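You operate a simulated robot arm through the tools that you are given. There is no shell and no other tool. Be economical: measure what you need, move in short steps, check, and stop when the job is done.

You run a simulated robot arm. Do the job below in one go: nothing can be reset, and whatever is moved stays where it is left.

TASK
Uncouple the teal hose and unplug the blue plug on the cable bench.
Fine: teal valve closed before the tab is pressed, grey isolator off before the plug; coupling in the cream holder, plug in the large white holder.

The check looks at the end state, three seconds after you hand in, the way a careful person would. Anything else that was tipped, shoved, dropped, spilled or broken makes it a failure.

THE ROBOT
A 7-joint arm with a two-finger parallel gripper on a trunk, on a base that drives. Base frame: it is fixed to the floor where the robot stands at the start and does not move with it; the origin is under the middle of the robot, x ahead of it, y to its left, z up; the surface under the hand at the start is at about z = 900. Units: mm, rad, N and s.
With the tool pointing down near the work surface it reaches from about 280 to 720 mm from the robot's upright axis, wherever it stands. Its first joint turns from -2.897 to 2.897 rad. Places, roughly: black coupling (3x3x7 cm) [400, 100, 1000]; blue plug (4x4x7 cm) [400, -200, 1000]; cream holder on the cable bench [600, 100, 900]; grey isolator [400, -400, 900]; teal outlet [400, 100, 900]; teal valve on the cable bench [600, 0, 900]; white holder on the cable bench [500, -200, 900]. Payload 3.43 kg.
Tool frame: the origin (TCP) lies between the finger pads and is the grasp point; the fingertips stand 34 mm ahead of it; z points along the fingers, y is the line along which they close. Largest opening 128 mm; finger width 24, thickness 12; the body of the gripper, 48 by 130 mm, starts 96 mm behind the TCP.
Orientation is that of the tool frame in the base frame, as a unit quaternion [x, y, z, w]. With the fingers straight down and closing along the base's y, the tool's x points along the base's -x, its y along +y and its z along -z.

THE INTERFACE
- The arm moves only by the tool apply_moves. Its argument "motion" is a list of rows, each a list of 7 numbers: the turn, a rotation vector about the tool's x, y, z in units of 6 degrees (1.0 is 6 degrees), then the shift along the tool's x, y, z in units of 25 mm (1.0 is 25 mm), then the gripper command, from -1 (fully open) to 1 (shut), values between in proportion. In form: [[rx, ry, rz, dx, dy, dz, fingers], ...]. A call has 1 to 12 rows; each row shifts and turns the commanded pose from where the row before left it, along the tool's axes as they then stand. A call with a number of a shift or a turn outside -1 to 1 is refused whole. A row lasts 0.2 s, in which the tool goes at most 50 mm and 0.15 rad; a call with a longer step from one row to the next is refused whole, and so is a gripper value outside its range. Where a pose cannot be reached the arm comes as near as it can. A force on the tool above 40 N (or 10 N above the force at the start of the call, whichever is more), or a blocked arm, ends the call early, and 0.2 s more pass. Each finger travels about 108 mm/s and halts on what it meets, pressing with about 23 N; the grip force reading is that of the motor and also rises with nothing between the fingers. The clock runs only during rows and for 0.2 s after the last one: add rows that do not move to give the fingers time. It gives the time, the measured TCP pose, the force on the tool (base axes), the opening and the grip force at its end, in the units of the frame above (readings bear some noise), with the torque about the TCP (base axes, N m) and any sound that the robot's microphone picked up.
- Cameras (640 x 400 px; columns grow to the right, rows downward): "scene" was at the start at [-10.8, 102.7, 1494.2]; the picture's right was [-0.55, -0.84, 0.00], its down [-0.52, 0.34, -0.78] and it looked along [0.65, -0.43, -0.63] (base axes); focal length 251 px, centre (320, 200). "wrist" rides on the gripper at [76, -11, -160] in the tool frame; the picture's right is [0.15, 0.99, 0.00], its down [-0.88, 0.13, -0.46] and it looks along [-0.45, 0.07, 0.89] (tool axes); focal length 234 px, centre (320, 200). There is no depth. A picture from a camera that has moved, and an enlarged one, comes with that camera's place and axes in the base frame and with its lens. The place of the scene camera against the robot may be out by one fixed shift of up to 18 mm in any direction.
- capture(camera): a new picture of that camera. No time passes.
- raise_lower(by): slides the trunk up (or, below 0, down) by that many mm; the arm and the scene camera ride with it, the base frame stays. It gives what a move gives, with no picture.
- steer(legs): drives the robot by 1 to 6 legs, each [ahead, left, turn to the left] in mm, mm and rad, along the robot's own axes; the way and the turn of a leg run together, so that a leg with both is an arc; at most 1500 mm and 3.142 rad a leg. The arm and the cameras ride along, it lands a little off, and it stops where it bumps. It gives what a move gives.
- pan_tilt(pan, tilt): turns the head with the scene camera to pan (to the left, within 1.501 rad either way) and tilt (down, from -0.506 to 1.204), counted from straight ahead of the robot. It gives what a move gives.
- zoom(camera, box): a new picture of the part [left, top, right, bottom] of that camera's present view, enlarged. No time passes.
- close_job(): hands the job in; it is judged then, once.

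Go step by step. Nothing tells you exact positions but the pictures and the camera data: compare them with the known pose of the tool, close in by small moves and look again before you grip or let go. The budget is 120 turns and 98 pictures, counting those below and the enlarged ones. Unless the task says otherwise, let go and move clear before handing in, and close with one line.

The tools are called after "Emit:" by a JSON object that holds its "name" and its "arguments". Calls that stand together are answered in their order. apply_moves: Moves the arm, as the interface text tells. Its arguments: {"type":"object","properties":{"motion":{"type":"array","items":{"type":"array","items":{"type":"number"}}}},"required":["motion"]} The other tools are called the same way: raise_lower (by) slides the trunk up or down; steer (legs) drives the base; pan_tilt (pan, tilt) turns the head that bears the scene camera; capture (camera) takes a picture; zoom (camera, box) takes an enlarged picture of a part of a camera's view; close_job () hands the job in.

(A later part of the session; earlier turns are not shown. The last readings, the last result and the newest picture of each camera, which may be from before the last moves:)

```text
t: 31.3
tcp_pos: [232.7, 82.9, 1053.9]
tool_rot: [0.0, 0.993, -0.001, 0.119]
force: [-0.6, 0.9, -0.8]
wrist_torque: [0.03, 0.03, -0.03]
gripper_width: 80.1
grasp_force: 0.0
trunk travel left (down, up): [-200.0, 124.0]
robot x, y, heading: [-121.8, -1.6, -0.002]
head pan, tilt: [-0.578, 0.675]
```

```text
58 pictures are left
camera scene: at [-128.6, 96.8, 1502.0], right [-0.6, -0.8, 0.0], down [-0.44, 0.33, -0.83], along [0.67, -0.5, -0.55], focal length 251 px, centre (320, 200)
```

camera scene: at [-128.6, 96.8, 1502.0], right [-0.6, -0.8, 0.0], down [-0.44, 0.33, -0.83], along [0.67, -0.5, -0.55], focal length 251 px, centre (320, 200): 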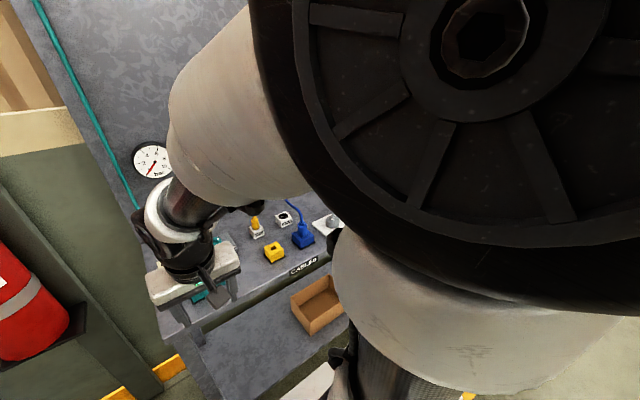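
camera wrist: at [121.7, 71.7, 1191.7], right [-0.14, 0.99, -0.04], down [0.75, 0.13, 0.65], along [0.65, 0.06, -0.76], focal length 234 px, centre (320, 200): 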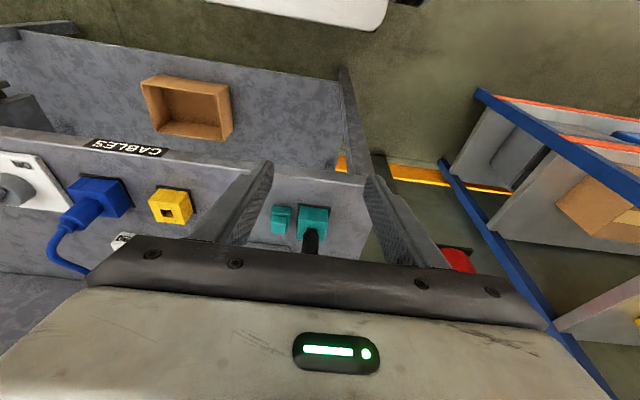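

Emit:
{"name": "apply_moves", "arguments": {"motion": [[0, 0, 0, -0.75, 0.02, 0.15, -0.25], [0, 0, 0, -0.75, 0.02, 0.15, -0.25], [0, 0, 0, -0.75, 0.02, 0.15, -0.25], [0, 0, 0, -0.75, 0.02, 0.15, -0.25], [0, 0, 0, -0.75, 0.02, 0.15, -0.25], [0, 0, 0, -0.75, 0.02, 0.15, -0.25], [0, 0, 0, -0.75, 0, 0.15, -0.25], [0, -0.91, 0, 0, 0, 0, -0.25], [0, -0.91, 0, 0, 0, 0, -0.25], [0, -0.91, 0, 0, 0, 0, -0.25], [0, 0, 0, 0, 0, 0, -0.25]]}}

Emit:
{"name": "zoom", "arguments": {"camera": "wrist", "box": [220, 50, 420, 250]}}

Emit:
{"name": "capture", "arguments": {"camera": "scene"}}

```text
t: 33.7
tcp_pos: [366.7, 85.2, 1059.4]
tool_rot: [0.001, 0.966, -0.001, 0.258]
force: [-0.6, -1.1, 0.7]
wrist_torque: [-0.04, -0.01, 0.01]
gripper_width: 80.0
grasp_force: 0.1
trunk travel left (down, up): [-200.0, 124.0]
robot x, y, heading: [-114.6, 1.7, -0.002]
head pan, tilt: [-0.578, 0.675]
```

```text
2.00 times, centred on (320, 150) of wrist
camera zoom: at [221.3, 74.2, 1159.2], right [-0.12, 0.99, -0.07], down [0.53, 0.13, 0.84], along [0.84, 0.06, -0.54], focal length 468 px, centre (320, 300)
```

zoom: 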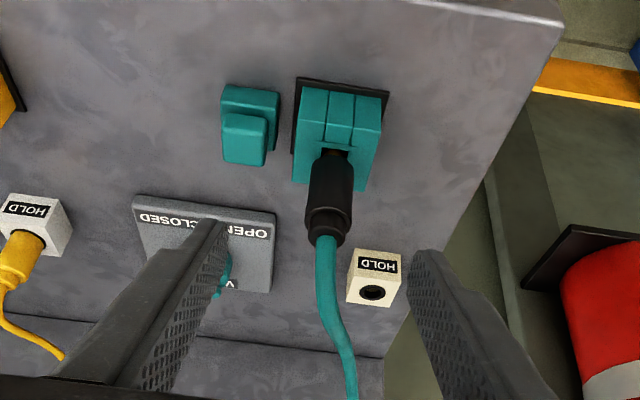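

```text
56 pictures are left
camera scene: at [-128.0, 103.0, 1494.2], right [-0.55, -0.84, 0.0], down [-0.52, 0.34, -0.78], along [0.65, -0.43, -0.63], focal length 251 px, centre (320, 200)
```

scene: 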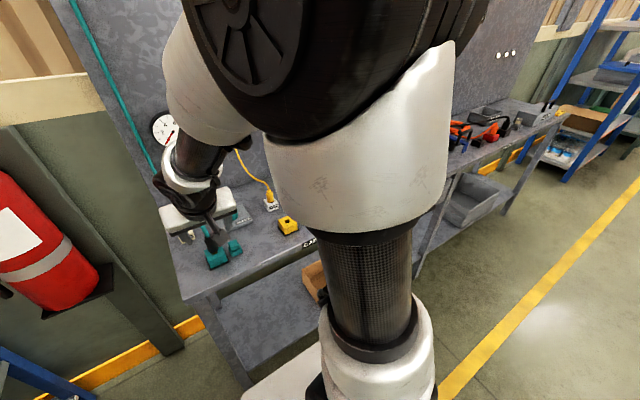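

Emit:
{"name": "apply_moves", "arguments": {"motion": [[0, 0, 0, 0.2, 0.06, 0.5, -0.1], [0, 0, 0, 0.2, 0.06, 0.5, -0.1], [0, 0, 0, 0, 0, 0.6, -0.1], [0, 0, 0, 0, 0, 0.6, -0.1], [0, 0, 0, 0, 0, 0, -0.1]]}}

Emit:
{"name": "zoom", "arguments": {"camera": "wrist", "box": [220, 70, 420, 270]}}

Emit:
{"name": "zoom", "arguments": {"camera": "scene", "box": [150, 170, 270, 290]}}

```text
t: 34.9
tcp_pos: [385.6, 89.0, 1004.8]
tool_rot: [0.001, 0.966, -0.002, 0.258]
force: [-0.2, 0.3, 0.2]
wrist_torque: [-0.02, -0.01, 0.01]
gripper_width: 70.3
grasp_force: 0.0
trunk travel left (down, up): [-200.0, 124.0]
robot x, y, heading: [-117.4, -0.6, -0.004]
head pan, tilt: [-0.578, 0.675]
```

```text
2.00 times, centred on (320, 170) of wrist
camera zoom: at [239.8, 76.6, 1105.9], right [-0.13, 0.99, -0.07], down [0.54, 0.13, 0.83], along [0.84, 0.06, -0.55], focal length 468 px, centre (320, 260)
```

zoom: 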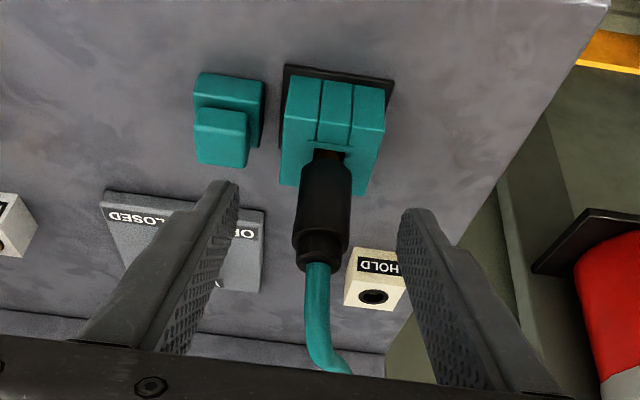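

```text
3.33 times, centred on (210, 230) of scene
camera zoom: at [-127.8, 103.0, 1494.2], right [-0.55, -0.84, 0.0], down [-0.52, 0.34, -0.78], along [0.65, -0.43, -0.63], focal length 835 px, centre (687, 100)
```

zoom: 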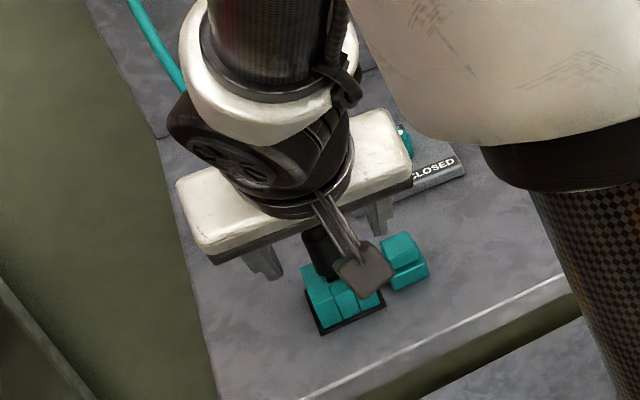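

Emit:
{"name": "apply_moves", "arguments": {"motion": [[0, 0, 0, 0, 0, 0.4, -0.1], [0, 0, 0, 0, 0, 0.4, -0.1], [0, 0, 0, 0, 0, 0.28, -0.1], [0, 0, 0, 0, 0, 0, -0.1]]}}

Emit:
{"name": "zoom", "arguments": {"camera": "wrist", "box": [220, 70, 420, 270]}}

```text
t: 35.9
tcp_pos: [398.9, 88.1, 982.5]
tool_rot: [0.002, 0.966, -0.002, 0.259]
force: [-0.2, 0.2, 0.3]
wrist_torque: [0.01, 0.01, 0.01]
gripper_width: 70.7
grasp_force: 0.1
trunk travel left (down, up): [-200.0, 124.0]
robot x, y, heading: [-118.6, -2.3, -0.0]
head pan, tilt: [-0.578, 0.675]
```

```text
2.00 times, centred on (320, 170) of wrist
camera zoom: at [253.8, 77.1, 1083.1], right [-0.12, 0.99, -0.07], down [0.53, 0.13, 0.83], along [0.84, 0.06, -0.55], focal length 468 px, centre (320, 260)
```

zoom: 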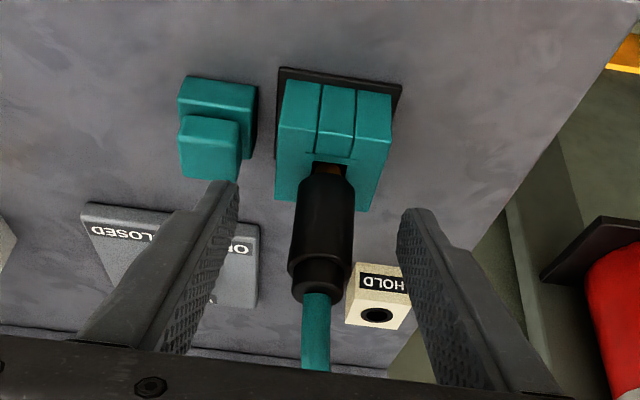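

Fingers straddle the coupling body with clearance over the outlet. Closing gently.

Emit:
{"name": "apply_moves", "arguments": {"motion": [[0, 0, 0, 0, 0, 0, 0.3], [0, 0, 0, 0, 0, 0, 0.6], [0, 0, 0, 0, 0, 0, 1], [0, 0, 0, 0, 0, 0, 1], [0, 0, 0, 0, 0, 0, 1]]}}

Emit:
{"name": "zoom", "arguments": {"camera": "wrist", "box": [220, 70, 420, 270]}}

```text
t: 37.1
tcp_pos: [399.4, 89.9, 982.8]
tool_rot: [0.001, 0.966, -0.001, 0.259]
force: [-0.6, 2.0, 0.3]
wrist_torque: [0.03, -0.02, -0.03]
gripper_width: 25.0
grasp_force: 23.0
trunk travel left (down, up): [-200.0, 124.0]
robot x, y, heading: [-117.8, 0.4, -0.004]
head pan, tilt: [-0.578, 0.675]
```

```text
2.00 times, centred on (320, 170) of wrist
camera zoom: at [253.7, 77.3, 1083.1], right [-0.13, 0.99, -0.07], down [0.54, 0.13, 0.83], along [0.84, 0.06, -0.55], focal length 468 px, centre (320, 260)
```

zoom: 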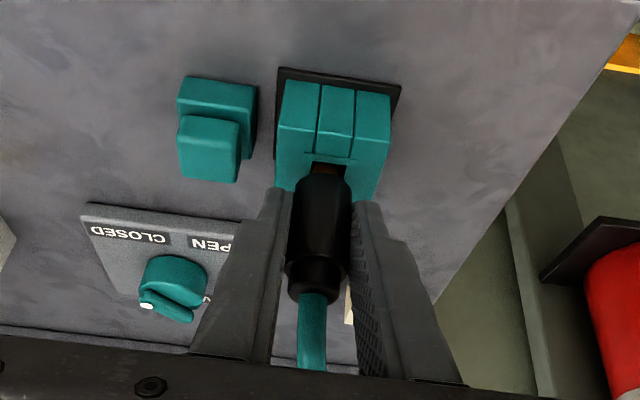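

Emit:
{"name": "apply_moves", "arguments": {"motion": [[0, 0, 0, -0.1, 0, -0.173, 1], [0, 0, 0, -0.1, 0, -0.173, 1], [0, 0, 0, -0.2, 0, -0.346, 1], [0, 0, 0, -0.2, 0, -0.346, 1], [0, 0, 0, -0.2, 0, -0.346, 1], [0, 0, 0, -0.2, 0, -0.346, 1], [0, 0, 0, -0.2, 0, -0.346, 1], [0, 0, 0, 0, 0, 0, 1]]}}

Emit:
{"name": "capture", "arguments": {"camera": "wrist"}}

Emit:
{"name": "zoom", "arguments": {"camera": "scene", "box": [130, 150, 270, 290]}}

```text
t: 38.9
tcp_pos: [400.6, 88.4, 1045.0]
tool_rot: [0.0, 0.966, 0.0, 0.259]
force: [-0.7, -0.7, -0.7]
wrist_torque: [-0.03, 0.02, 0.03]
gripper_width: 24.8
grasp_force: 22.6
trunk travel left (down, up): [-200.0, 124.0]
robot x, y, heading: [-118.8, 0.8, -0.005]
head pan, tilt: [-0.578, 0.675]
```

```text
51 pictures are left
camera wrist: at [255.2, 77.5, 1144.4], right [-0.13, 0.99, -0.07], down [0.53, 0.13, 0.83], along [0.84, 0.06, -0.55], focal length 234 px, centre (320, 200)
```

wrist: 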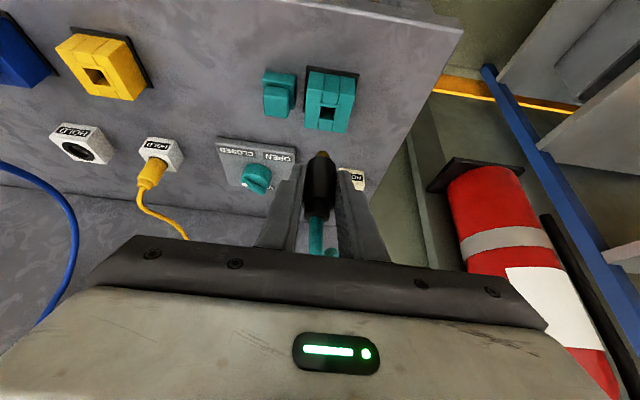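

```text
2.86 times, centred on (200, 220) of scene
camera zoom: at [-127.9, 103.0, 1494.2], right [-0.55, -0.84, 0.0], down [-0.52, 0.34, -0.78], along [0.65, -0.43, -0.63], focal length 716 px, centre (663, 143)
```

zoom: 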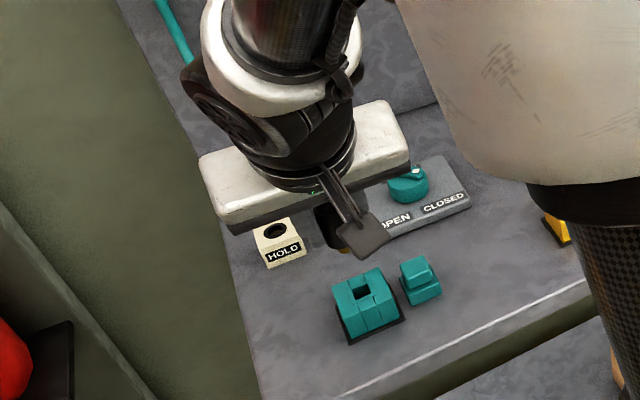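

The coupling is out. I'll check how it hangs in the grip and locate the cream holder.

Emit:
{"name": "zoom", "arguments": {"camera": "wrist", "box": [270, 130, 390, 250]}}

Emit:
{"name": "pan_tilt", "arguments": {"pan": -0.1, "tilt": 0.675}}

Emit:
{"name": "capture", "arguments": {"camera": "scene"}}

```text
3.33 times, centred on (330, 190) of wrist
camera zoom: at [255.2, 77.5, 1144.4], right [-0.13, 0.99, -0.07], down [0.53, 0.13, 0.83], along [0.84, 0.06, -0.55], focal length 781 px, centre (287, 233)
```

zoom: 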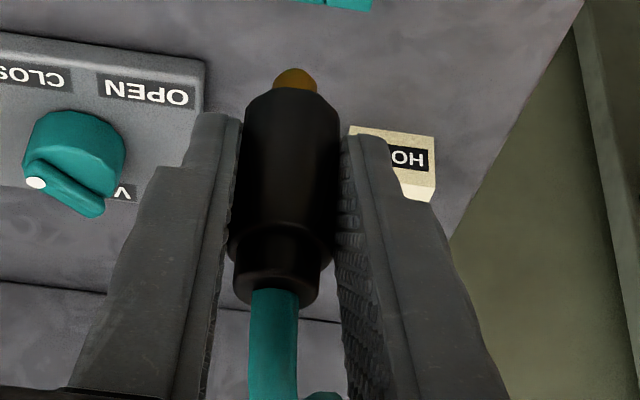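

```text
t: 39.8
tcp_pos: [399.8, 89.1, 1044.1]
tool_rot: [0.001, 0.966, -0.001, 0.258]
force: [-0.6, 0.0, -0.9]
wrist_torque: [-0.02, 0.0, -0.01]
gripper_width: 25.0
grasp_force: 22.8
trunk travel left (down, up): [-200.0, 124.0]
robot x, y, heading: [-118.5, 0.2, -0.006]
head pan, tilt: [-0.099, 0.675]
```

```text
48 pictures are left
camera scene: at [-114.2, 141.2, 1494.2], right [-0.1, -0.99, 0.0], down [-0.62, 0.07, -0.78], along [0.78, -0.08, -0.63], focal length 251 px, centre (320, 200)
```

scene: 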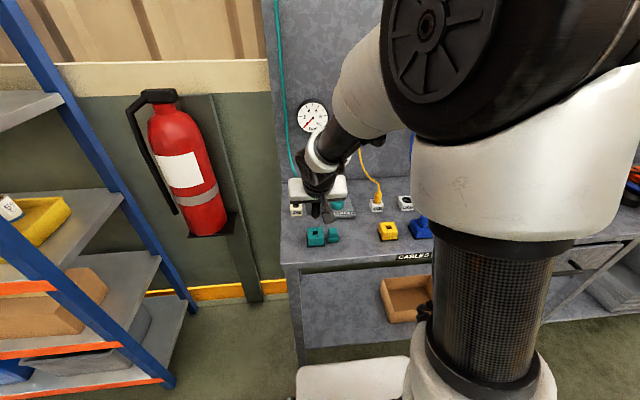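

Emit:
{"name": "apply_moves", "arguments": {"motion": [[0, 0, 0, -0.3, 0.14, 0.177, 1], [0, 0, 0, -0.615, 0.28, 0.355, 1], [0, 0, 0, -0.615, 0.28, 0.355, 1], [0, 0, 0, -0.615, 0.28, 0.355, 1], [0, 0, 0, -0.615, 0.28, 0.355, 1], [0, 0, 0, -0.615, 0.28, 0.355, 1], [0, 0, 0, -0.615, 0.28, 0.355, 1], [0, 0, 0, -0.615, 0.28, 0.355, 1], [0, 0, 0, -0.3, 0.14, 0.177, 1], [0, 0, 0, 0, 0, 0, 1]]}}

Emit:
{"name": "zoom", "arguments": {"camera": "wrist", "box": [250, 90, 390, 230]}}

Emit:
{"name": "zoom", "arguments": {"camera": "scene", "box": [260, 140, 370, 250]}}

```text
t: 42.0
tcp_pos: [541.7, 143.2, 1044.1]
tool_rot: [0.001, 0.966, -0.002, 0.259]
force: [0.0, -0.3, -1.5]
wrist_torque: [0.0, -0.01, 0.01]
gripper_width: 24.7
grasp_force: 23.0
trunk travel left (down, up): [-200.0, 124.0]
robot x, y, heading: [-118.3, -2.8, -0.006]
head pan, tilt: [-0.099, 0.675]
```

```text
2.86 times, centred on (320, 160) of wrist
camera zoom: at [396.7, 131.3, 1143.9], right [-0.12, 0.99, -0.07], down [0.54, 0.13, 0.83], along [0.84, 0.06, -0.55], focal length 669 px, centre (320, 314)
```

zoom: 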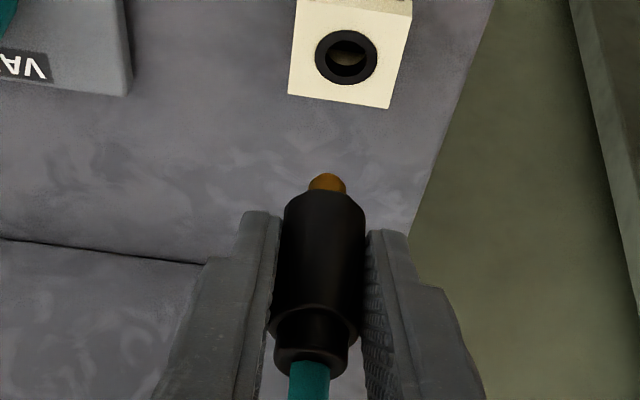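

```text
3.64 times, centred on (315, 195) of scene
camera zoom: at [-114.1, 141.3, 1494.2], right [-0.1, -0.99, 0.0], down [-0.62, 0.06, -0.78], along [0.78, -0.08, -0.63], focal length 911 px, centre (338, 218)
```

zoom: 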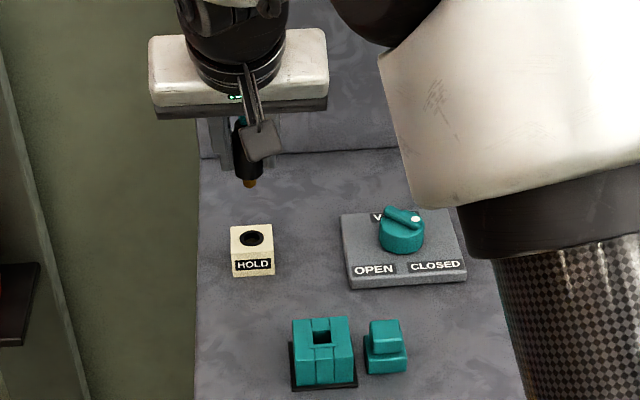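

Emit:
{"name": "apply_moves", "arguments": {"motion": [[0, 0, 0, 0.15, 0.03, 0.366, 1], [0, 0, 0, 0.2, 0.03, 0.346, 1], [0, 0, 0, 0.2, 0, 0.346, 1], [0, 0, 0, 0.2, 0, 0.346, 1], [0, 0, 0, 0.2, 0, 0.346, 1], [0, 0, 0, 0, 0, 0, 1]]}}

Emit:
{"name": "zoom", "arguments": {"camera": "wrist", "box": [280, 110, 370, 200]}}

Emit:
{"name": "zoom", "arguments": {"camera": "scene", "box": [275, 170, 325, 220]}}

```text
t: 43.4
tcp_pos: [542.7, 147.5, 992.6]
tool_rot: [0.001, 0.966, -0.002, 0.259]
force: [-0.5, -0.3, -1.0]
wrist_torque: [-0.01, -0.02, 0.01]
gripper_width: 24.9
grasp_force: 22.9
trunk travel left (down, up): [-200.0, 124.0]
robot x, y, heading: [-120.2, 1.9, -0.003]
head pan, tilt: [-0.099, 0.675]
```

```text
4.44 times, centred on (325, 155) of wrist
camera zoom: at [398.2, 135.7, 1093.1], right [-0.12, 0.99, -0.07], down [0.54, 0.13, 0.83], along [0.84, 0.06, -0.55], focal length 1041 px, centre (298, 400)
```

zoom: 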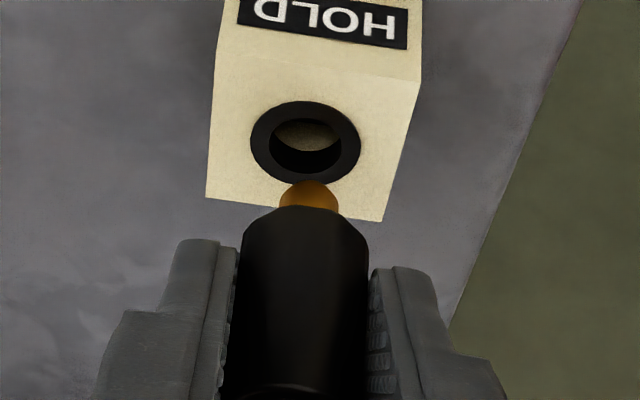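

```text
8.00 times, centred on (300, 195) of scene
camera zoom: at [-114.1, 141.3, 1494.2], right [-0.1, -0.99, 0.0], down [-0.62, 0.06, -0.78], along [0.78, -0.08, -0.63], focal length 2005 px, centre (480, 240)
```

zoom: 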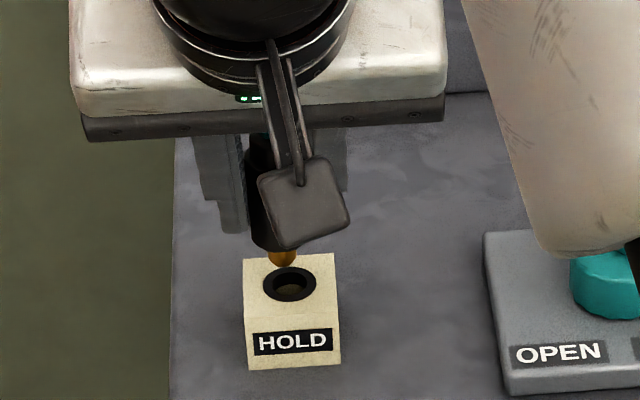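

Emit:
{"name": "apply_moves", "arguments": {"motion": [[0, 0, 0, -0.04, -0.09, 0.02, 1], [0, 0, 0, 0.08, 0, 0.14, 1], [0, 0, 0, 0.08, 0, 0.14, 1], [0, 0, 0, 0, 0, 0, 1]]}}

Emit:
{"name": "zoom", "arguments": {"camera": "wrist", "box": [290, 130, 350, 190]}}

Emit:
{"name": "zoom", "arguments": {"camera": "scene", "box": [275, 180, 325, 220]}}

```text
t: 44.4
tcp_pos: [543.4, 144.8, 985.2]
tool_rot: [0.001, 0.966, -0.001, 0.259]
force: [-0.4, 0.6, -1.2]
wrist_torque: [0.02, 0.02, -0.02]
gripper_width: 24.7
grasp_force: 22.7
trunk travel left (down, up): [-200.0, 124.0]
robot x, y, heading: [-122.2, 0.5, -0.005]
head pan, tilt: [-0.099, 0.675]
```

```text
6.67 times, centred on (320, 160) of wrist
camera zoom: at [398.8, 132.8, 1085.6], right [-0.12, 0.99, -0.07], down [0.54, 0.13, 0.83], along [0.84, 0.06, -0.55], focal length 1561 px, centre (320, 467)
```

zoom: 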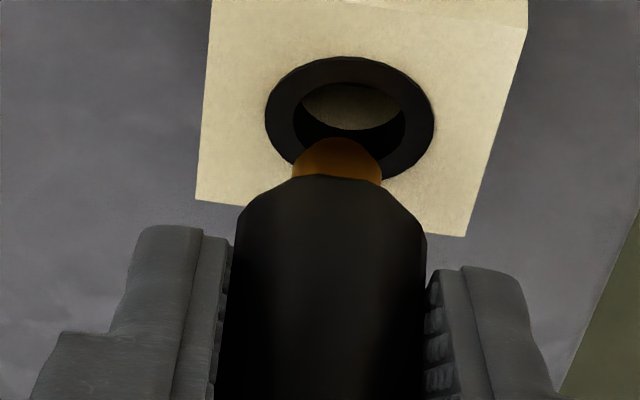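

```text
10.00 times, centred on (300, 200) of scene
camera zoom: at [-114.1, 141.3, 1494.2], right [-0.1, -0.99, 0.0], down [-0.62, 0.06, -0.78], along [0.78, -0.08, -0.63], focal length 2506 px, centre (520, 200)
```

zoom: 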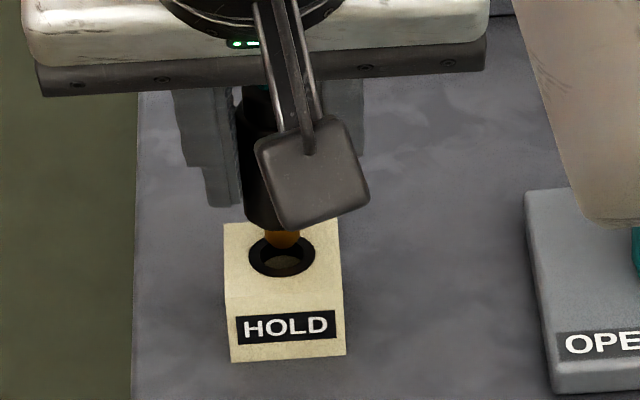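

Emit:
{"name": "apply_moves", "arguments": {"motion": [[0, 0, 0, 0, 0.04, 0, 1], [0, 0, 0, 0.04, 0, 0.07, 1], [0, 0, 0, 0.04, 0, 0.07, 1], [0, 0, 0, 0.04, 0, 0.07, 1], [0, 0, 0, 0.04, 0, 0.07, 1], [0, 0, 0, 0.04, 0, 0.07, 1], [0, 0, 0, 0, 0, 0, 1]]}}

Emit:
{"name": "zoom", "arguments": {"camera": "wrist", "box": [290, 130, 350, 190]}}

Emit:
{"name": "zoom", "arguments": {"camera": "scene", "box": [275, 180, 325, 220]}}

```text
t: 46.0
tcp_pos: [543.9, 145.4, 978.0]
tool_rot: [0.001, 0.965, 0.0, 0.262]
force: [1.4, -0.4, 18.0]
wrist_torque: [-0.03, -0.44, -0.04]
gripper_width: 24.8
grasp_force: 23.6
trunk travel left (down, up): [-200.0, 124.0]
robot x, y, heading: [-113.5, 3.9, 0.001]
head pan, tilt: [-0.099, 0.675]
```

```text
6.67 times, centred on (320, 160) of wrist
camera zoom: at [398.2, 133.4, 1077.4], right [-0.12, 0.99, -0.07], down [0.53, 0.13, 0.84], along [0.84, 0.07, -0.54], focal length 1561 px, centre (320, 467)
```

zoom: 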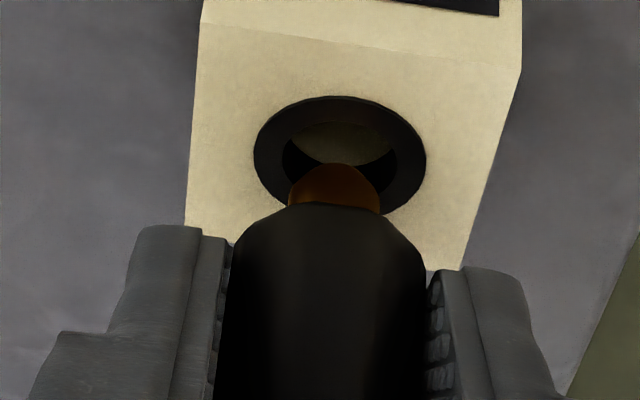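

```text
10.00 times, centred on (300, 200) of scene
camera zoom: at [-115.6, 140.9, 1494.3], right [-0.1, -0.99, 0.0], down [-0.62, 0.06, -0.78], along [0.78, -0.08, -0.62], focal length 2506 px, centre (520, 200)
```

zoom: 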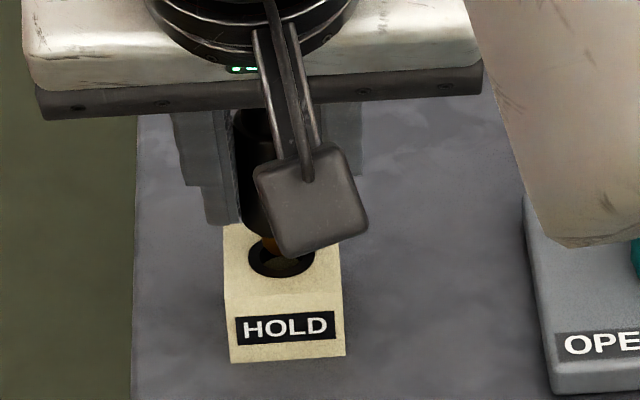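

The nose touched the rim slightly on the far (+x) side. I'll lift a few mm and shift toward the robot by about 4 mm.

Emit:
{"name": "apply_moves", "arguments": {"motion": [[0, 0, 0, -0.1, 0, -0.173, 1], [0, 0, 0, -0.06, 0, -0.104, 1], [0, 0, 0, 0.139, 0, -0.08, 1], [0, 0, 0, 0, 0, 0, 1]]}}

Emit:
{"name": "zoom", "arguments": {"camera": "wrist", "box": [280, 120, 360, 200]}}

Emit:
{"name": "zoom", "arguments": {"camera": "scene", "box": [275, 180, 325, 220]}}

```text
t: 47.0
tcp_pos: [538.4, 144.8, 983.9]
tool_rot: [0.001, 0.966, -0.001, 0.258]
force: [-0.2, 0.7, -0.6]
wrist_torque: [0.02, 0.02, -0.03]
gripper_width: 24.6
grasp_force: 22.7
trunk travel left (down, up): [-200.0, 124.0]
robot x, y, heading: [-119.9, -0.5, -0.004]
head pan, tilt: [-0.099, 0.675]
```

```text
5.00 times, centred on (320, 160) of wrist
camera zoom: at [393.5, 133.7, 1083.2], right [-0.12, 0.99, -0.07], down [0.54, 0.13, 0.83], along [0.83, 0.06, -0.55], focal length 1171 px, centre (320, 400)
```

zoom: 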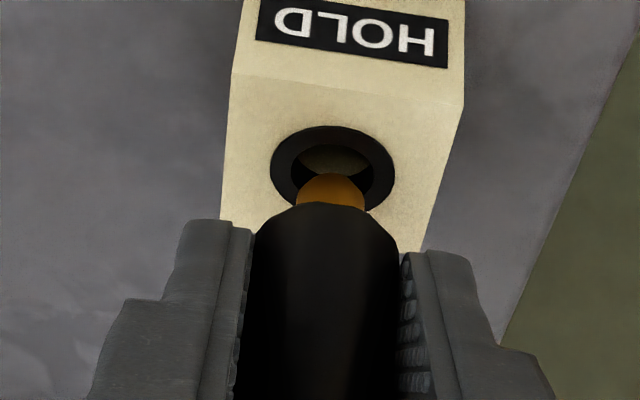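

```text
10.00 times, centred on (300, 200) of scene
camera zoom: at [-114.2, 141.3, 1494.2], right [-0.1, -0.99, 0.0], down [-0.62, 0.06, -0.78], along [0.78, -0.08, -0.63], focal length 2506 px, centre (520, 200)
```

zoom: 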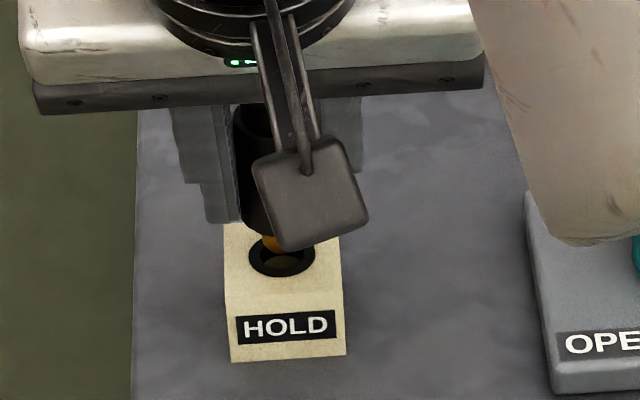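

Emit:
{"name": "apply_moves", "arguments": {"motion": [[0, 0, 0, 0.04, 0, 0.07, 1], [0, 0, 0, 0.04, 0, 0.07, 1], [0, 0, 0, 0.04, 0, 0.07, 1], [0, 0, 0, 0.04, 0, 0.07, 1], [0, 0, 0, 0, 0, 0, 1]]}}

Emit:
{"name": "zoom", "arguments": {"camera": "wrist", "box": [280, 120, 360, 200]}}

```text
t: 48.2
tcp_pos: [539.2, 144.0, 974.6]
tool_rot: [0.001, 0.966, -0.002, 0.259]
force: [0.2, 0.1, -1.4]
wrist_torque: [0.01, 0.02, -0.02]
gripper_width: 24.6
grasp_force: 22.6
trunk travel left (down, up): [-200.0, 124.0]
robot x, y, heading: [-120.5, -3.4, -0.004]
head pan, tilt: [-0.099, 0.675]
```

```text
5.00 times, centred on (320, 160) of wrist
camera zoom: at [393.9, 133.1, 1074.9], right [-0.12, 0.99, -0.07], down [0.54, 0.13, 0.83], along [0.84, 0.06, -0.55], focal length 1171 px, centre (320, 400)
```

zoom: 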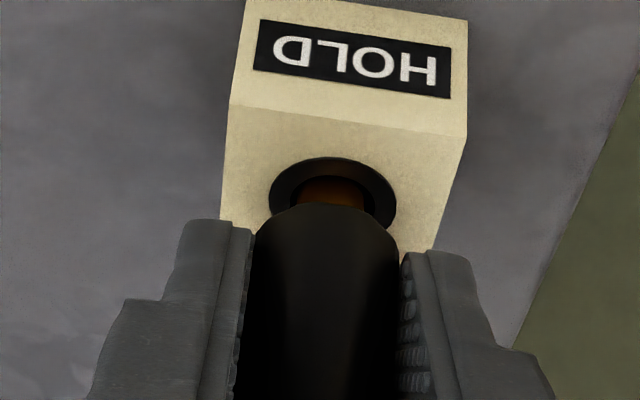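

The nose is entering the hole with no resistance. Continuing down until it seats.

Emit:
{"name": "apply_moves", "arguments": {"motion": [[0, 0, 0, 0.04, 0, 0.07, 1], [0, 0, 0, 0.04, 0, 0.07, 1], [0, 0, 0, 0.04, 0, 0.07, 1], [0, 0, 0, 0.04, 0, 0.07, 1], [0, 0, 0, 0.04, 0, 0.07, 1], [0, 0, 0, 0, 0, 0, 1]]}}

Emit:
{"name": "zoom", "arguments": {"camera": "wrist", "box": [280, 120, 360, 200]}}

Emit:
{"name": "zoom", "arguments": {"camera": "scene", "box": [275, 180, 325, 220]}}

```text
t: 49.6
tcp_pos: [539.2, 144.3, 964.7]
tool_rot: [0.0, 0.966, -0.001, 0.26]
force: [0.7, 0.3, 1.9]
wrist_torque: [0.06, -0.03, 0.03]
gripper_width: 24.6
grasp_force: 23.0
trunk travel left (down, up): [-200.0, 124.0]
robot x, y, heading: [-117.0, 0.3, 0.0]
head pan, tilt: [-0.099, 0.675]
```

```text
5.00 times, centred on (320, 160) of wrist
camera zoom: at [394.7, 133.7, 1065.2], right [-0.13, 0.99, -0.07], down [0.53, 0.13, 0.84], along [0.84, 0.07, -0.54], focal length 1171 px, centre (320, 400)
```

zoom: 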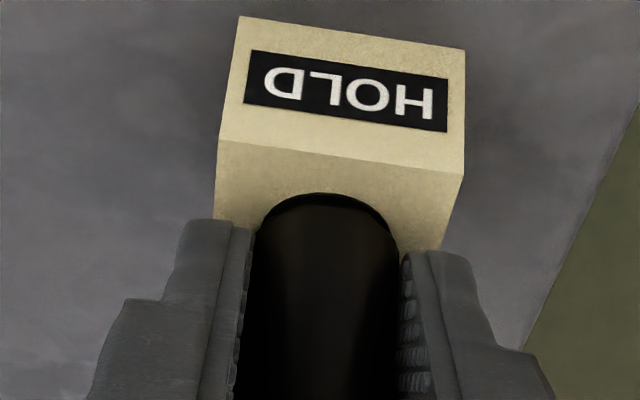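

```text
10.00 times, centred on (300, 200) of scene
camera zoom: at [-114.4, 141.2, 1494.3], right [-0.1, -0.99, 0.0], down [-0.62, 0.06, -0.78], along [0.78, -0.08, -0.63], focal length 2506 px, centre (520, 200)
```

zoom: 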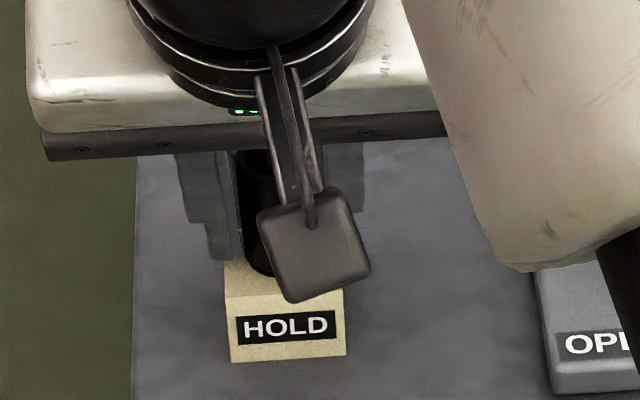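

Emit:
{"name": "apply_moves", "arguments": {"motion": [[0, 0, 0, 0.03, 0, 0.052, 1], [0, 0, 0, 0.03, 0, 0.052, 1], [0, 0, 0, 0, 0, 0, 1]]}}

Emit:
{"name": "zoom", "arguments": {"camera": "wrist", "box": [260, 120, 380, 240]}}

```text
t: 50.4
tcp_pos: [539.0, 145.5, 965.2]
tool_rot: [0.001, 0.965, 0.0, 0.262]
force: [-6.0, 1.3, 24.2]
wrist_torque: [-0.09, 0.02, -0.27]
gripper_width: 25.1
grasp_force: 22.7
trunk travel left (down, up): [-200.0, 124.0]
robot x, y, heading: [-117.3, -0.6, -0.003]
head pan, tilt: [-0.099, 0.675]
```

```text
3.33 times, centred on (320, 180) of wrist
camera zoom: at [393.9, 133.4, 1064.3], right [-0.12, 0.99, -0.07], down [0.53, 0.13, 0.84], along [0.84, 0.07, -0.54], focal length 781 px, centre (320, 267)
```

zoom: 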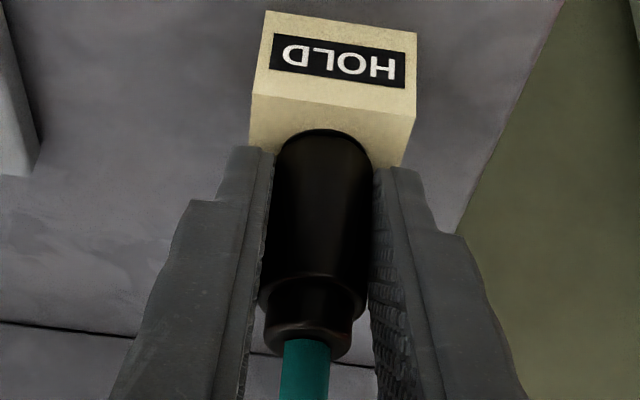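

It is seated or within a millimetre. I'll ease off, open a little and see how the coupling stands.

Emit:
{"name": "apply_moves", "arguments": {"motion": [[0, 0, 0, -0.05, 0, -0.087, 1], [0, 0, 0, 0, 0, 0, 0.4], [0, 0, 0, 0, 0, 0, 0.4], [0, 0, 0, 0, 0, 0, 0.4]]}}

Emit:
{"name": "zoom", "arguments": {"camera": "wrist", "box": [260, 120, 380, 240]}}

```text
t: 51.4
tcp_pos: [539.7, 141.8, 965.5]
tool_rot: [0.001, 0.966, -0.001, 0.259]
force: [1.3, -11.0, 20.7]
wrist_torque: [0.0, -0.18, -0.36]
gripper_width: 33.2
grasp_force: 0.1
trunk travel left (down, up): [-200.0, 124.0]
robot x, y, heading: [-119.8, -0.3, -0.005]
head pan, tilt: [-0.099, 0.675]
```

```text
3.33 times, centred on (320, 180) of wrist
camera zoom: at [394.3, 130.6, 1065.0], right [-0.12, 0.99, -0.07], down [0.53, 0.13, 0.84], along [0.84, 0.06, -0.54], focal length 781 px, centre (320, 267)
```

zoom: 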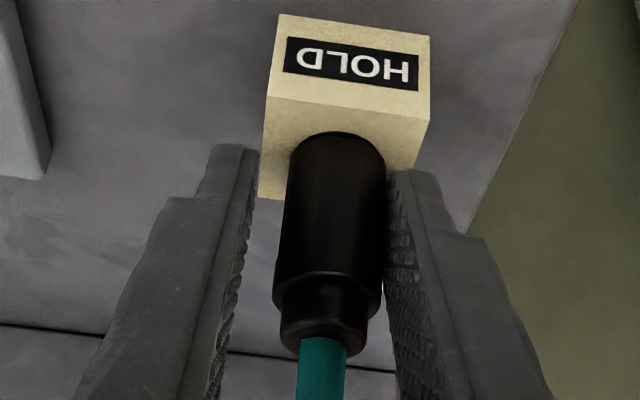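

Emit:
{"name": "apply_moves", "arguments": {"motion": [[0, 0, 0, -0.06, 0, -0.104, 0.4], [0, 0, 0, -0.06, 0, -0.104, 0.4], [0, 0, 0, 0, 0, 0, 0.4]]}}

Emit:
{"name": "zoom", "arguments": {"camera": "wrist", "box": [260, 120, 380, 240]}}

```text
t: 52.2
tcp_pos: [539.4, 146.1, 968.9]
tool_rot: [0.0, 0.966, -0.001, 0.257]
force: [0.3, 0.3, -0.7]
wrist_torque: [-0.02, 0.01, -0.01]
gripper_width: 38.2
grasp_force: 0.0
trunk travel left (down, up): [-200.0, 124.0]
robot x, y, heading: [-116.2, 0.2, -0.002]
head pan, tilt: [-0.099, 0.675]
```

```text
3.33 times, centred on (320, 180) of wrist
camera zoom: at [394.0, 134.1, 1068.5], right [-0.13, 0.99, -0.07], down [0.54, 0.13, 0.83], along [0.83, 0.07, -0.55], focal length 781 px, centre (320, 267)
```

zoom: 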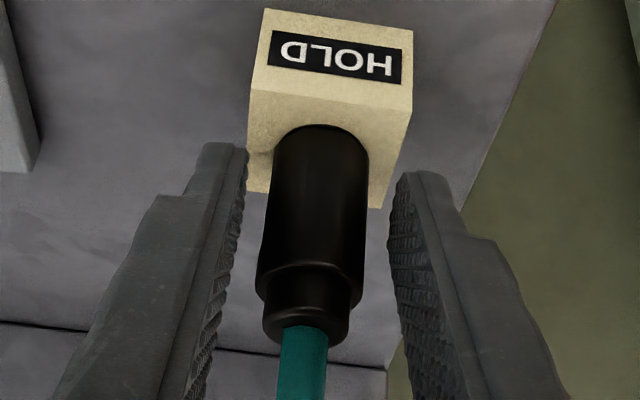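

Emit:
{"name": "apply_moves", "arguments": {"motion": [[0, 0, 0, 0, 0, -0.2, 0.1], [0, 0, 0, 0, 0, -0.6, -0.1], [0, 0, 0, 0, 0, -1, -0.1], [0, 0, 0, 0, 0, -1, -0.1], [0, 0, 0, 0, 0, -1, -0.1], [0, 0, 0, 0, 0, 0, -0.1]]}}

Emit:
{"name": "zoom", "arguments": {"camera": "wrist", "box": [260, 100, 400, 240]}}

Emit:
{"name": "zoom", "arguments": {"camera": "scene", "box": [260, 150, 350, 240]}}

```text
t: 53.6
tcp_pos: [488.8, 144.8, 1052.3]
tool_rot: [0.001, 0.966, -0.001, 0.259]
force: [-0.2, 0.4, 0.7]
wrist_torque: [-0.01, -0.03, 0.0]
gripper_width: 70.3
grasp_force: 0.0
trunk travel left (down, up): [-200.0, 124.0]
robot x, y, heading: [-119.4, 1.5, -0.009]
head pan, tilt: [-0.099, 0.675]
```

```text
2.86 times, centred on (330, 170) of wrist
camera zoom: at [344.5, 132.8, 1153.5], right [-0.12, 0.99, -0.07], down [0.54, 0.13, 0.83], along [0.84, 0.06, -0.55], focal length 669 px, centre (291, 286)
```

zoom: 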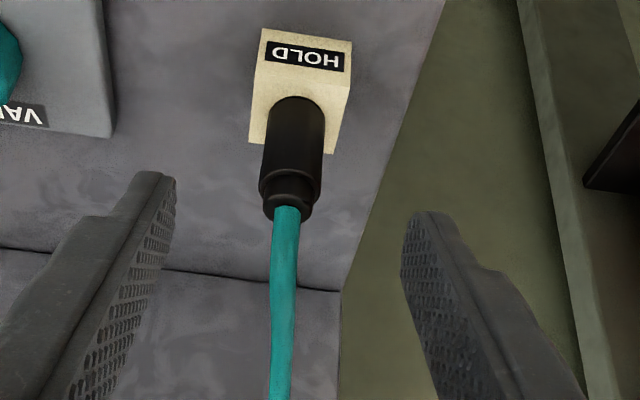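

```text
4.44 times, centred on (305, 195) of scene
camera zoom: at [-114.4, 141.2, 1494.2], right [-0.1, -0.99, 0.0], down [-0.62, 0.06, -0.78], along [0.78, -0.08, -0.63], focal length 1114 px, centre (387, 222)
```

zoom: 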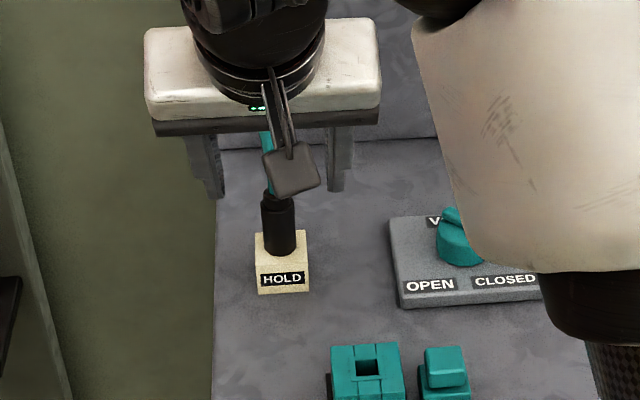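

The coupling stands upright, fully seated in the cream holder. Next I retract, straighten the hand and shift the base to the right toward the isolator.

Emit:
{"name": "apply_moves", "arguments": {"motion": [[0, 0, 0, 0, 0, -1, 0.2], [0, 0, 0, 0, 0, -1, 0.2], [0, 0, 0, 0, 0, -1, 0.2], [0, 0, 0, 0, 0, -1, 0.2], [0, 1, 0, 0, 0, 0, 0.2], [0, 1, 0, 0, 0, 0, 0.2], [0, 1, 0, 0, 0, 0, 0.2], [0, 1, 0, 0, 0, 0, 0.2], [0, 1, 0, 0.8, -1, 0, 0.2], [0, 0, 0, 0.8, -1, 0, 0.2], [0, 0, 0, 0.8, -1, 0, 0.2]]}}

Emit:
{"name": "steer", "arguments": {"legs": [[0, -250, 0]]}}

Emit:
{"name": "capture", "arguments": {"camera": "wrist"}}

Emit:
{"name": "capture", "arguments": {"camera": "scene"}}

```text
t: 56.0
tcp_pos: [383.3, 70.9, 1136.9]
tool_rot: [0.001, 1.0, 0.0, -0.001]
force: [0.8, 0.6, 0.3]
wrist_torque: [-0.01, -0.01, 0.01]
gripper_width: 51.3
grasp_force: 0.1
trunk travel left (down, up): [-200.0, 124.0]
robot x, y, heading: [-117.2, 1.8, -0.003]
head pan, tilt: [-0.099, 0.675]
```

```text
t: 59.0
tcp_pos: [382.4, -180.3, 1136.1]
tool_rot: [0.0, 1.0, -0.001, 0.0]
force: [-0.3, 0.0, -0.7]
wrist_torque: [0.02, -0.01, 0.04]
gripper_width: 51.2
grasp_force: 0.1
trunk travel left (down, up): [-200.0, 124.0]
robot x, y, heading: [-117.3, -252.2, 0.002]
head pan, tilt: [-0.099, 0.675]
```

```text
29 pictures are left
camera wrist: at [306.9, -191.3, 1295.1], right [-0.15, 0.99, 0.0], down [0.88, 0.13, 0.46], along [0.45, 0.07, -0.89], focal length 234 px, centre (320, 200)
```

wrist: 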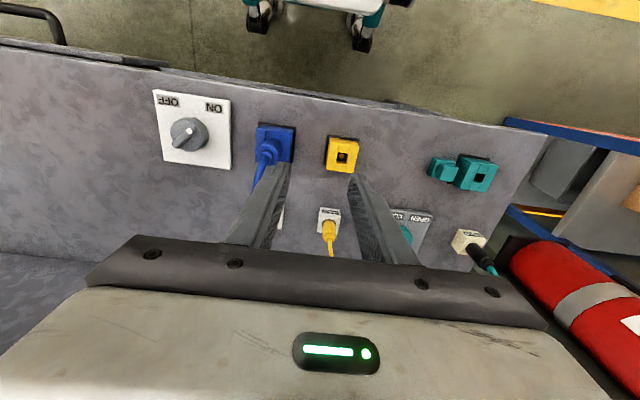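

```text
28 pictures are left
camera scene: at [-115.2, -110.3, 1494.2], right [-0.1, -0.99, 0.0], down [-0.62, 0.06, -0.78], along [0.78, -0.08, -0.63], focal length 251 px, centre (320, 200)
```

scene: 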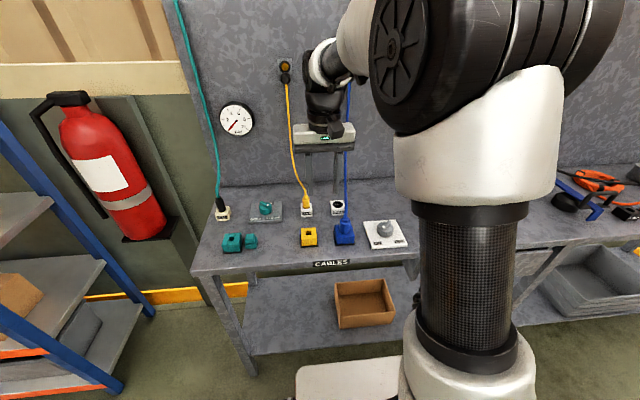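

Emit:
{"name": "apply_moves", "arguments": {"motion": [[0, 0, 0, 0, -0.98, 0, 0.2], [0, 0, 0, 0, -0.98, 0, 0.2], [0, 0, 0, 0, -0.98, 0, 0.2], [0, 0, 0, 0, -0.98, 0, 0.2], [0, 0, 0, 0, -0.98, 0, 0.2], [0, 0, 0, 0, -0.98, 0, 0.2], [0, 0, 0, -0.5, -0.98, 0, 0.2], [0, 0, 0, -0.5, -0.98, 0, 0.2], [0, 0, 0.94, 0, 0, 0.5, 0.2], [0, 0, 0.94, 0, 0, 0.5, 0.2], [0, 0, 0.94, 0, 0, 0.5, 0.2], [0, 0, 0.94, 0, 0, 0.5, 0.2]]}}

Emit:
{"name": "apply_moves", "arguments": {"motion": [[0, 0, 0.94, 0, 0, 0.6, 0.3], [0, 0, 0.94, 0, 0, 0.6, 0.3], [0, 0, 0.94, 0, 0, 0.6, 0.3], [0, 0, 0.94, 0, 0, 0.6, 0.3], [0, 0, 0, 0, 0, 0.6, 0.3], [0, 0, 0, 0, 0, 0, 0.3]]}}

Emit:
{"name": "zoom", "arguments": {"camera": "wrist", "box": [240, 90, 400, 250]}}

```text
t: 61.6
tcp_pos: [408.6, -374.8, 1085.9]
tool_rot: [0.196, 0.981, -0.001, -0.001]
force: [1.1, -0.8, 0.4]
wrist_torque: [0.0, 0.01, -0.03]
gripper_width: 51.1
grasp_force: 0.0
trunk travel left (down, up): [-200.0, 124.0]
robot x, y, heading: [-119.8, -251.9, -0.003]
head pan, tilt: [-0.099, 0.675]
```

```text
t: 63.0
tcp_pos: [406.7, -377.1, 1010.8]
tool_rot: [0.384, 0.923, 0.0, -0.001]
force: [-1.2, 0.3, 0.1]
wrist_torque: [0.03, 0.01, 0.02]
gripper_width: 44.8
grasp_force: 0.0
trunk travel left (down, up): [-200.0, 124.0]
robot x, y, heading: [-122.5, -252.1, -0.002]
head pan, tilt: [-0.099, 0.675]
```

```text
2.50 times, centred on (320, 170) of wrist
camera zoom: at [345.6, -332.0, 1170.3], right [0.6, 0.8, 0.0], down [0.71, -0.53, 0.46], along [0.36, -0.27, -0.89], focal length 585 px, centre (320, 275)
```

zoom: 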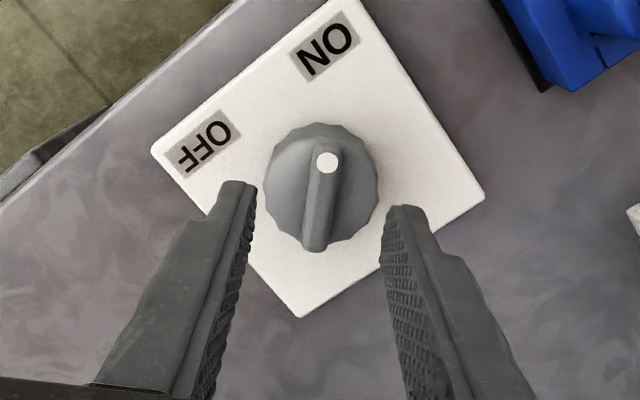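

Emit:
{"name": "apply_moves", "arguments": {"motion": [[0, 0, 0, -0.1, 0, 0.4, 0.45], [0, 0, 0, 0, 0, 0.3, 0.45], [0, 0, 0, 0, 0, 0.12, 0.45], [0, 0, 0, 0, 0, 0, 0.45]]}}

Emit:
{"name": "zoom", "arguments": {"camera": "wrist", "box": [260, 110, 380, 230]}}

Emit:
{"name": "zoom", "arguments": {"camera": "scene", "box": [360, 190, 430, 260]}}

```text
t: 64.0
tcp_pos: [408.4, -377.6, 990.1]
tool_rot: [0.384, 0.923, -0.001, -0.001]
force: [0.2, -0.5, 0.3]
wrist_torque: [0.0, -0.02, -0.01]
gripper_width: 35.4
grasp_force: 0.2
trunk travel left (down, up): [-200.0, 124.0]
robot x, y, heading: [-118.9, -251.5, 0.001]
head pan, tilt: [-0.099, 0.675]
```

```text
3.33 times, centred on (320, 170) of wrist
camera zoom: at [347.8, -331.8, 1150.1], right [0.6, 0.8, 0.0], down [0.71, -0.53, 0.46], along [0.36, -0.27, -0.89], focal length 781 px, centre (320, 300)
```

zoom: 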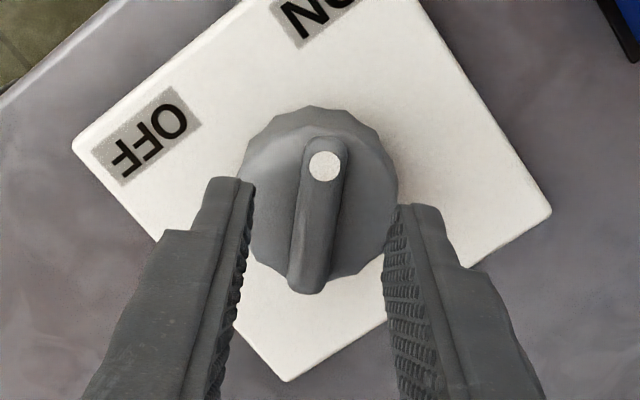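

```text
5.71 times, centred on (395, 225) of scene
camera zoom: at [-115.2, -110.3, 1494.2], right [-0.1, -0.99, 0.0], down [-0.62, 0.06, -0.78], along [0.78, -0.08, -0.63], focal length 1432 px, centre (-109, 57)
```

zoom: 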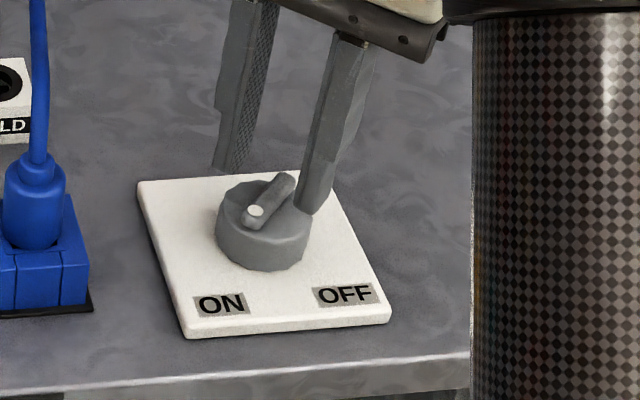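

The knob appears taller than the valve's: the bar already looks as it did at contact. I'll narrow and probe down gently.

Emit:
{"name": "apply_moves", "arguments": {"motion": [[0, 0, 0, 0, -0.04, 0, 0.6], [0, 0, 0, 0, 0, 0.06, 0.6], [0, 0, 0, 0, 0, 0.06, 0.6], [0, 0, 0, 0, 0, 0, 0.6]]}}

```text
t: 65.0
tcp_pos: [407.7, -377.8, 987.0]
tool_rot: [0.384, 0.923, 0.001, -0.001]
force: [0.0, -0.2, 0.0]
wrist_torque: [-0.02, 0.03, -0.02]
gripper_width: 25.5
grasp_force: 0.1
trunk travel left (down, up): [-200.0, 124.0]
robot x, y, heading: [-121.3, -250.9, -0.005]
head pan, tilt: [-0.099, 0.675]
```

Emit:
{"name": "apply_moves", "arguments": {"motion": [[0, 0, 0, 0, 0, 0.06, 0.6], [0, 0, 0, 0, 0, 0.06, 0.6], [0, 0, 0, 0, 0, 0.06, 0.6], [0, 0, 0, 0, 0, 0, 0.6]]}}

Emit:
{"name": "zoom", "arguments": {"camera": "wrist", "box": [260, 110, 380, 230]}}

```text
t: 66.0
tcp_pos: [408.7, -378.7, 983.3]
tool_rot: [0.383, 0.924, -0.001, 0.0]
force: [0.4, 0.3, 0.1]
wrist_torque: [0.0, 0.01, 0.02]
gripper_width: 25.5
grasp_force: 0.1
trunk travel left (down, up): [-200.0, 124.0]
robot x, y, heading: [-118.8, -249.6, -0.0]
head pan, tilt: [-0.099, 0.675]
```

```text
3.33 times, centred on (320, 170) of wrist
camera zoom: at [347.3, -333.5, 1142.5], right [0.6, 0.8, 0.0], down [0.71, -0.53, 0.46], along [0.37, -0.27, -0.89], focal length 781 px, centre (320, 300)
```

zoom: 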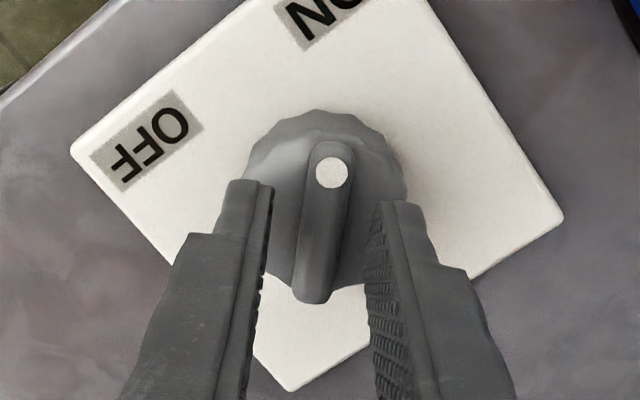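

Emit:
{"name": "apply_moves", "arguments": {"motion": [[0, 0, 0, 0, 0, 0.06, 0.6], [0, 0, 0, 0, 0, 0.06, 0.6], [0, 0, 0, 0, 0, 0.06, 0.6], [0, 0, 0, 0, 0, 0, 0.6]]}}

```text
t: 67.0
tcp_pos: [407.4, -378.3, 978.7]
tool_rot: [0.384, 0.923, -0.001, -0.001]
force: [1.1, 0.2, -0.1]
wrist_torque: [0.01, -0.02, -0.04]
gripper_width: 25.5
grasp_force: 0.0
trunk travel left (down, up): [-200.0, 124.0]
robot x, y, heading: [-119.1, -253.0, -0.004]
head pan, tilt: [-0.099, 0.675]
```

Emit:
{"name": "apply_moves", "arguments": {"motion": [[0, 0, 0, 0, 0, 0.06, 0.6], [0, 0, 0, 0, 0, 0.06, 0.6], [0, 0, 0, 0, 0, 0, 0.6]]}}

Emit:
{"name": "zoom", "arguments": {"camera": "scene", "box": [360, 190, 430, 260]}}

```text
t: 67.8
tcp_pos: [407.2, -377.9, 975.8]
tool_rot: [0.384, 0.924, -0.001, 0.0]
force: [0.1, -0.7, 0.5]
wrist_torque: [-0.01, 0.02, 0.03]
gripper_width: 25.7
grasp_force: 0.1
trunk travel left (down, up): [-200.0, 124.0]
robot x, y, heading: [-114.6, -252.4, -0.001]
head pan, tilt: [-0.099, 0.675]
```

```text
5.71 times, centred on (395, 225) of scene
camera zoom: at [-115.2, -110.3, 1494.2], right [-0.1, -0.99, 0.0], down [-0.62, 0.06, -0.78], along [0.78, -0.08, -0.63], focal length 1432 px, centre (-109, 57)
```

zoom: 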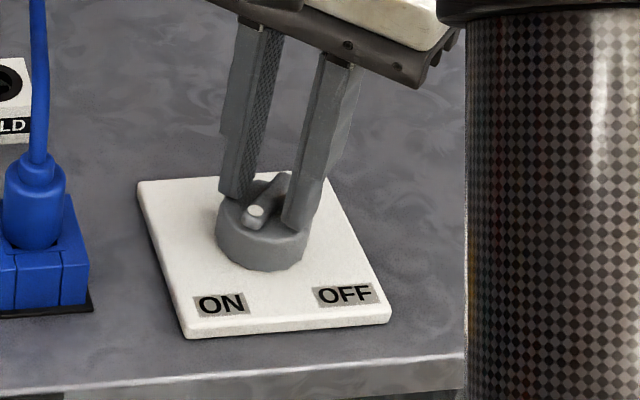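

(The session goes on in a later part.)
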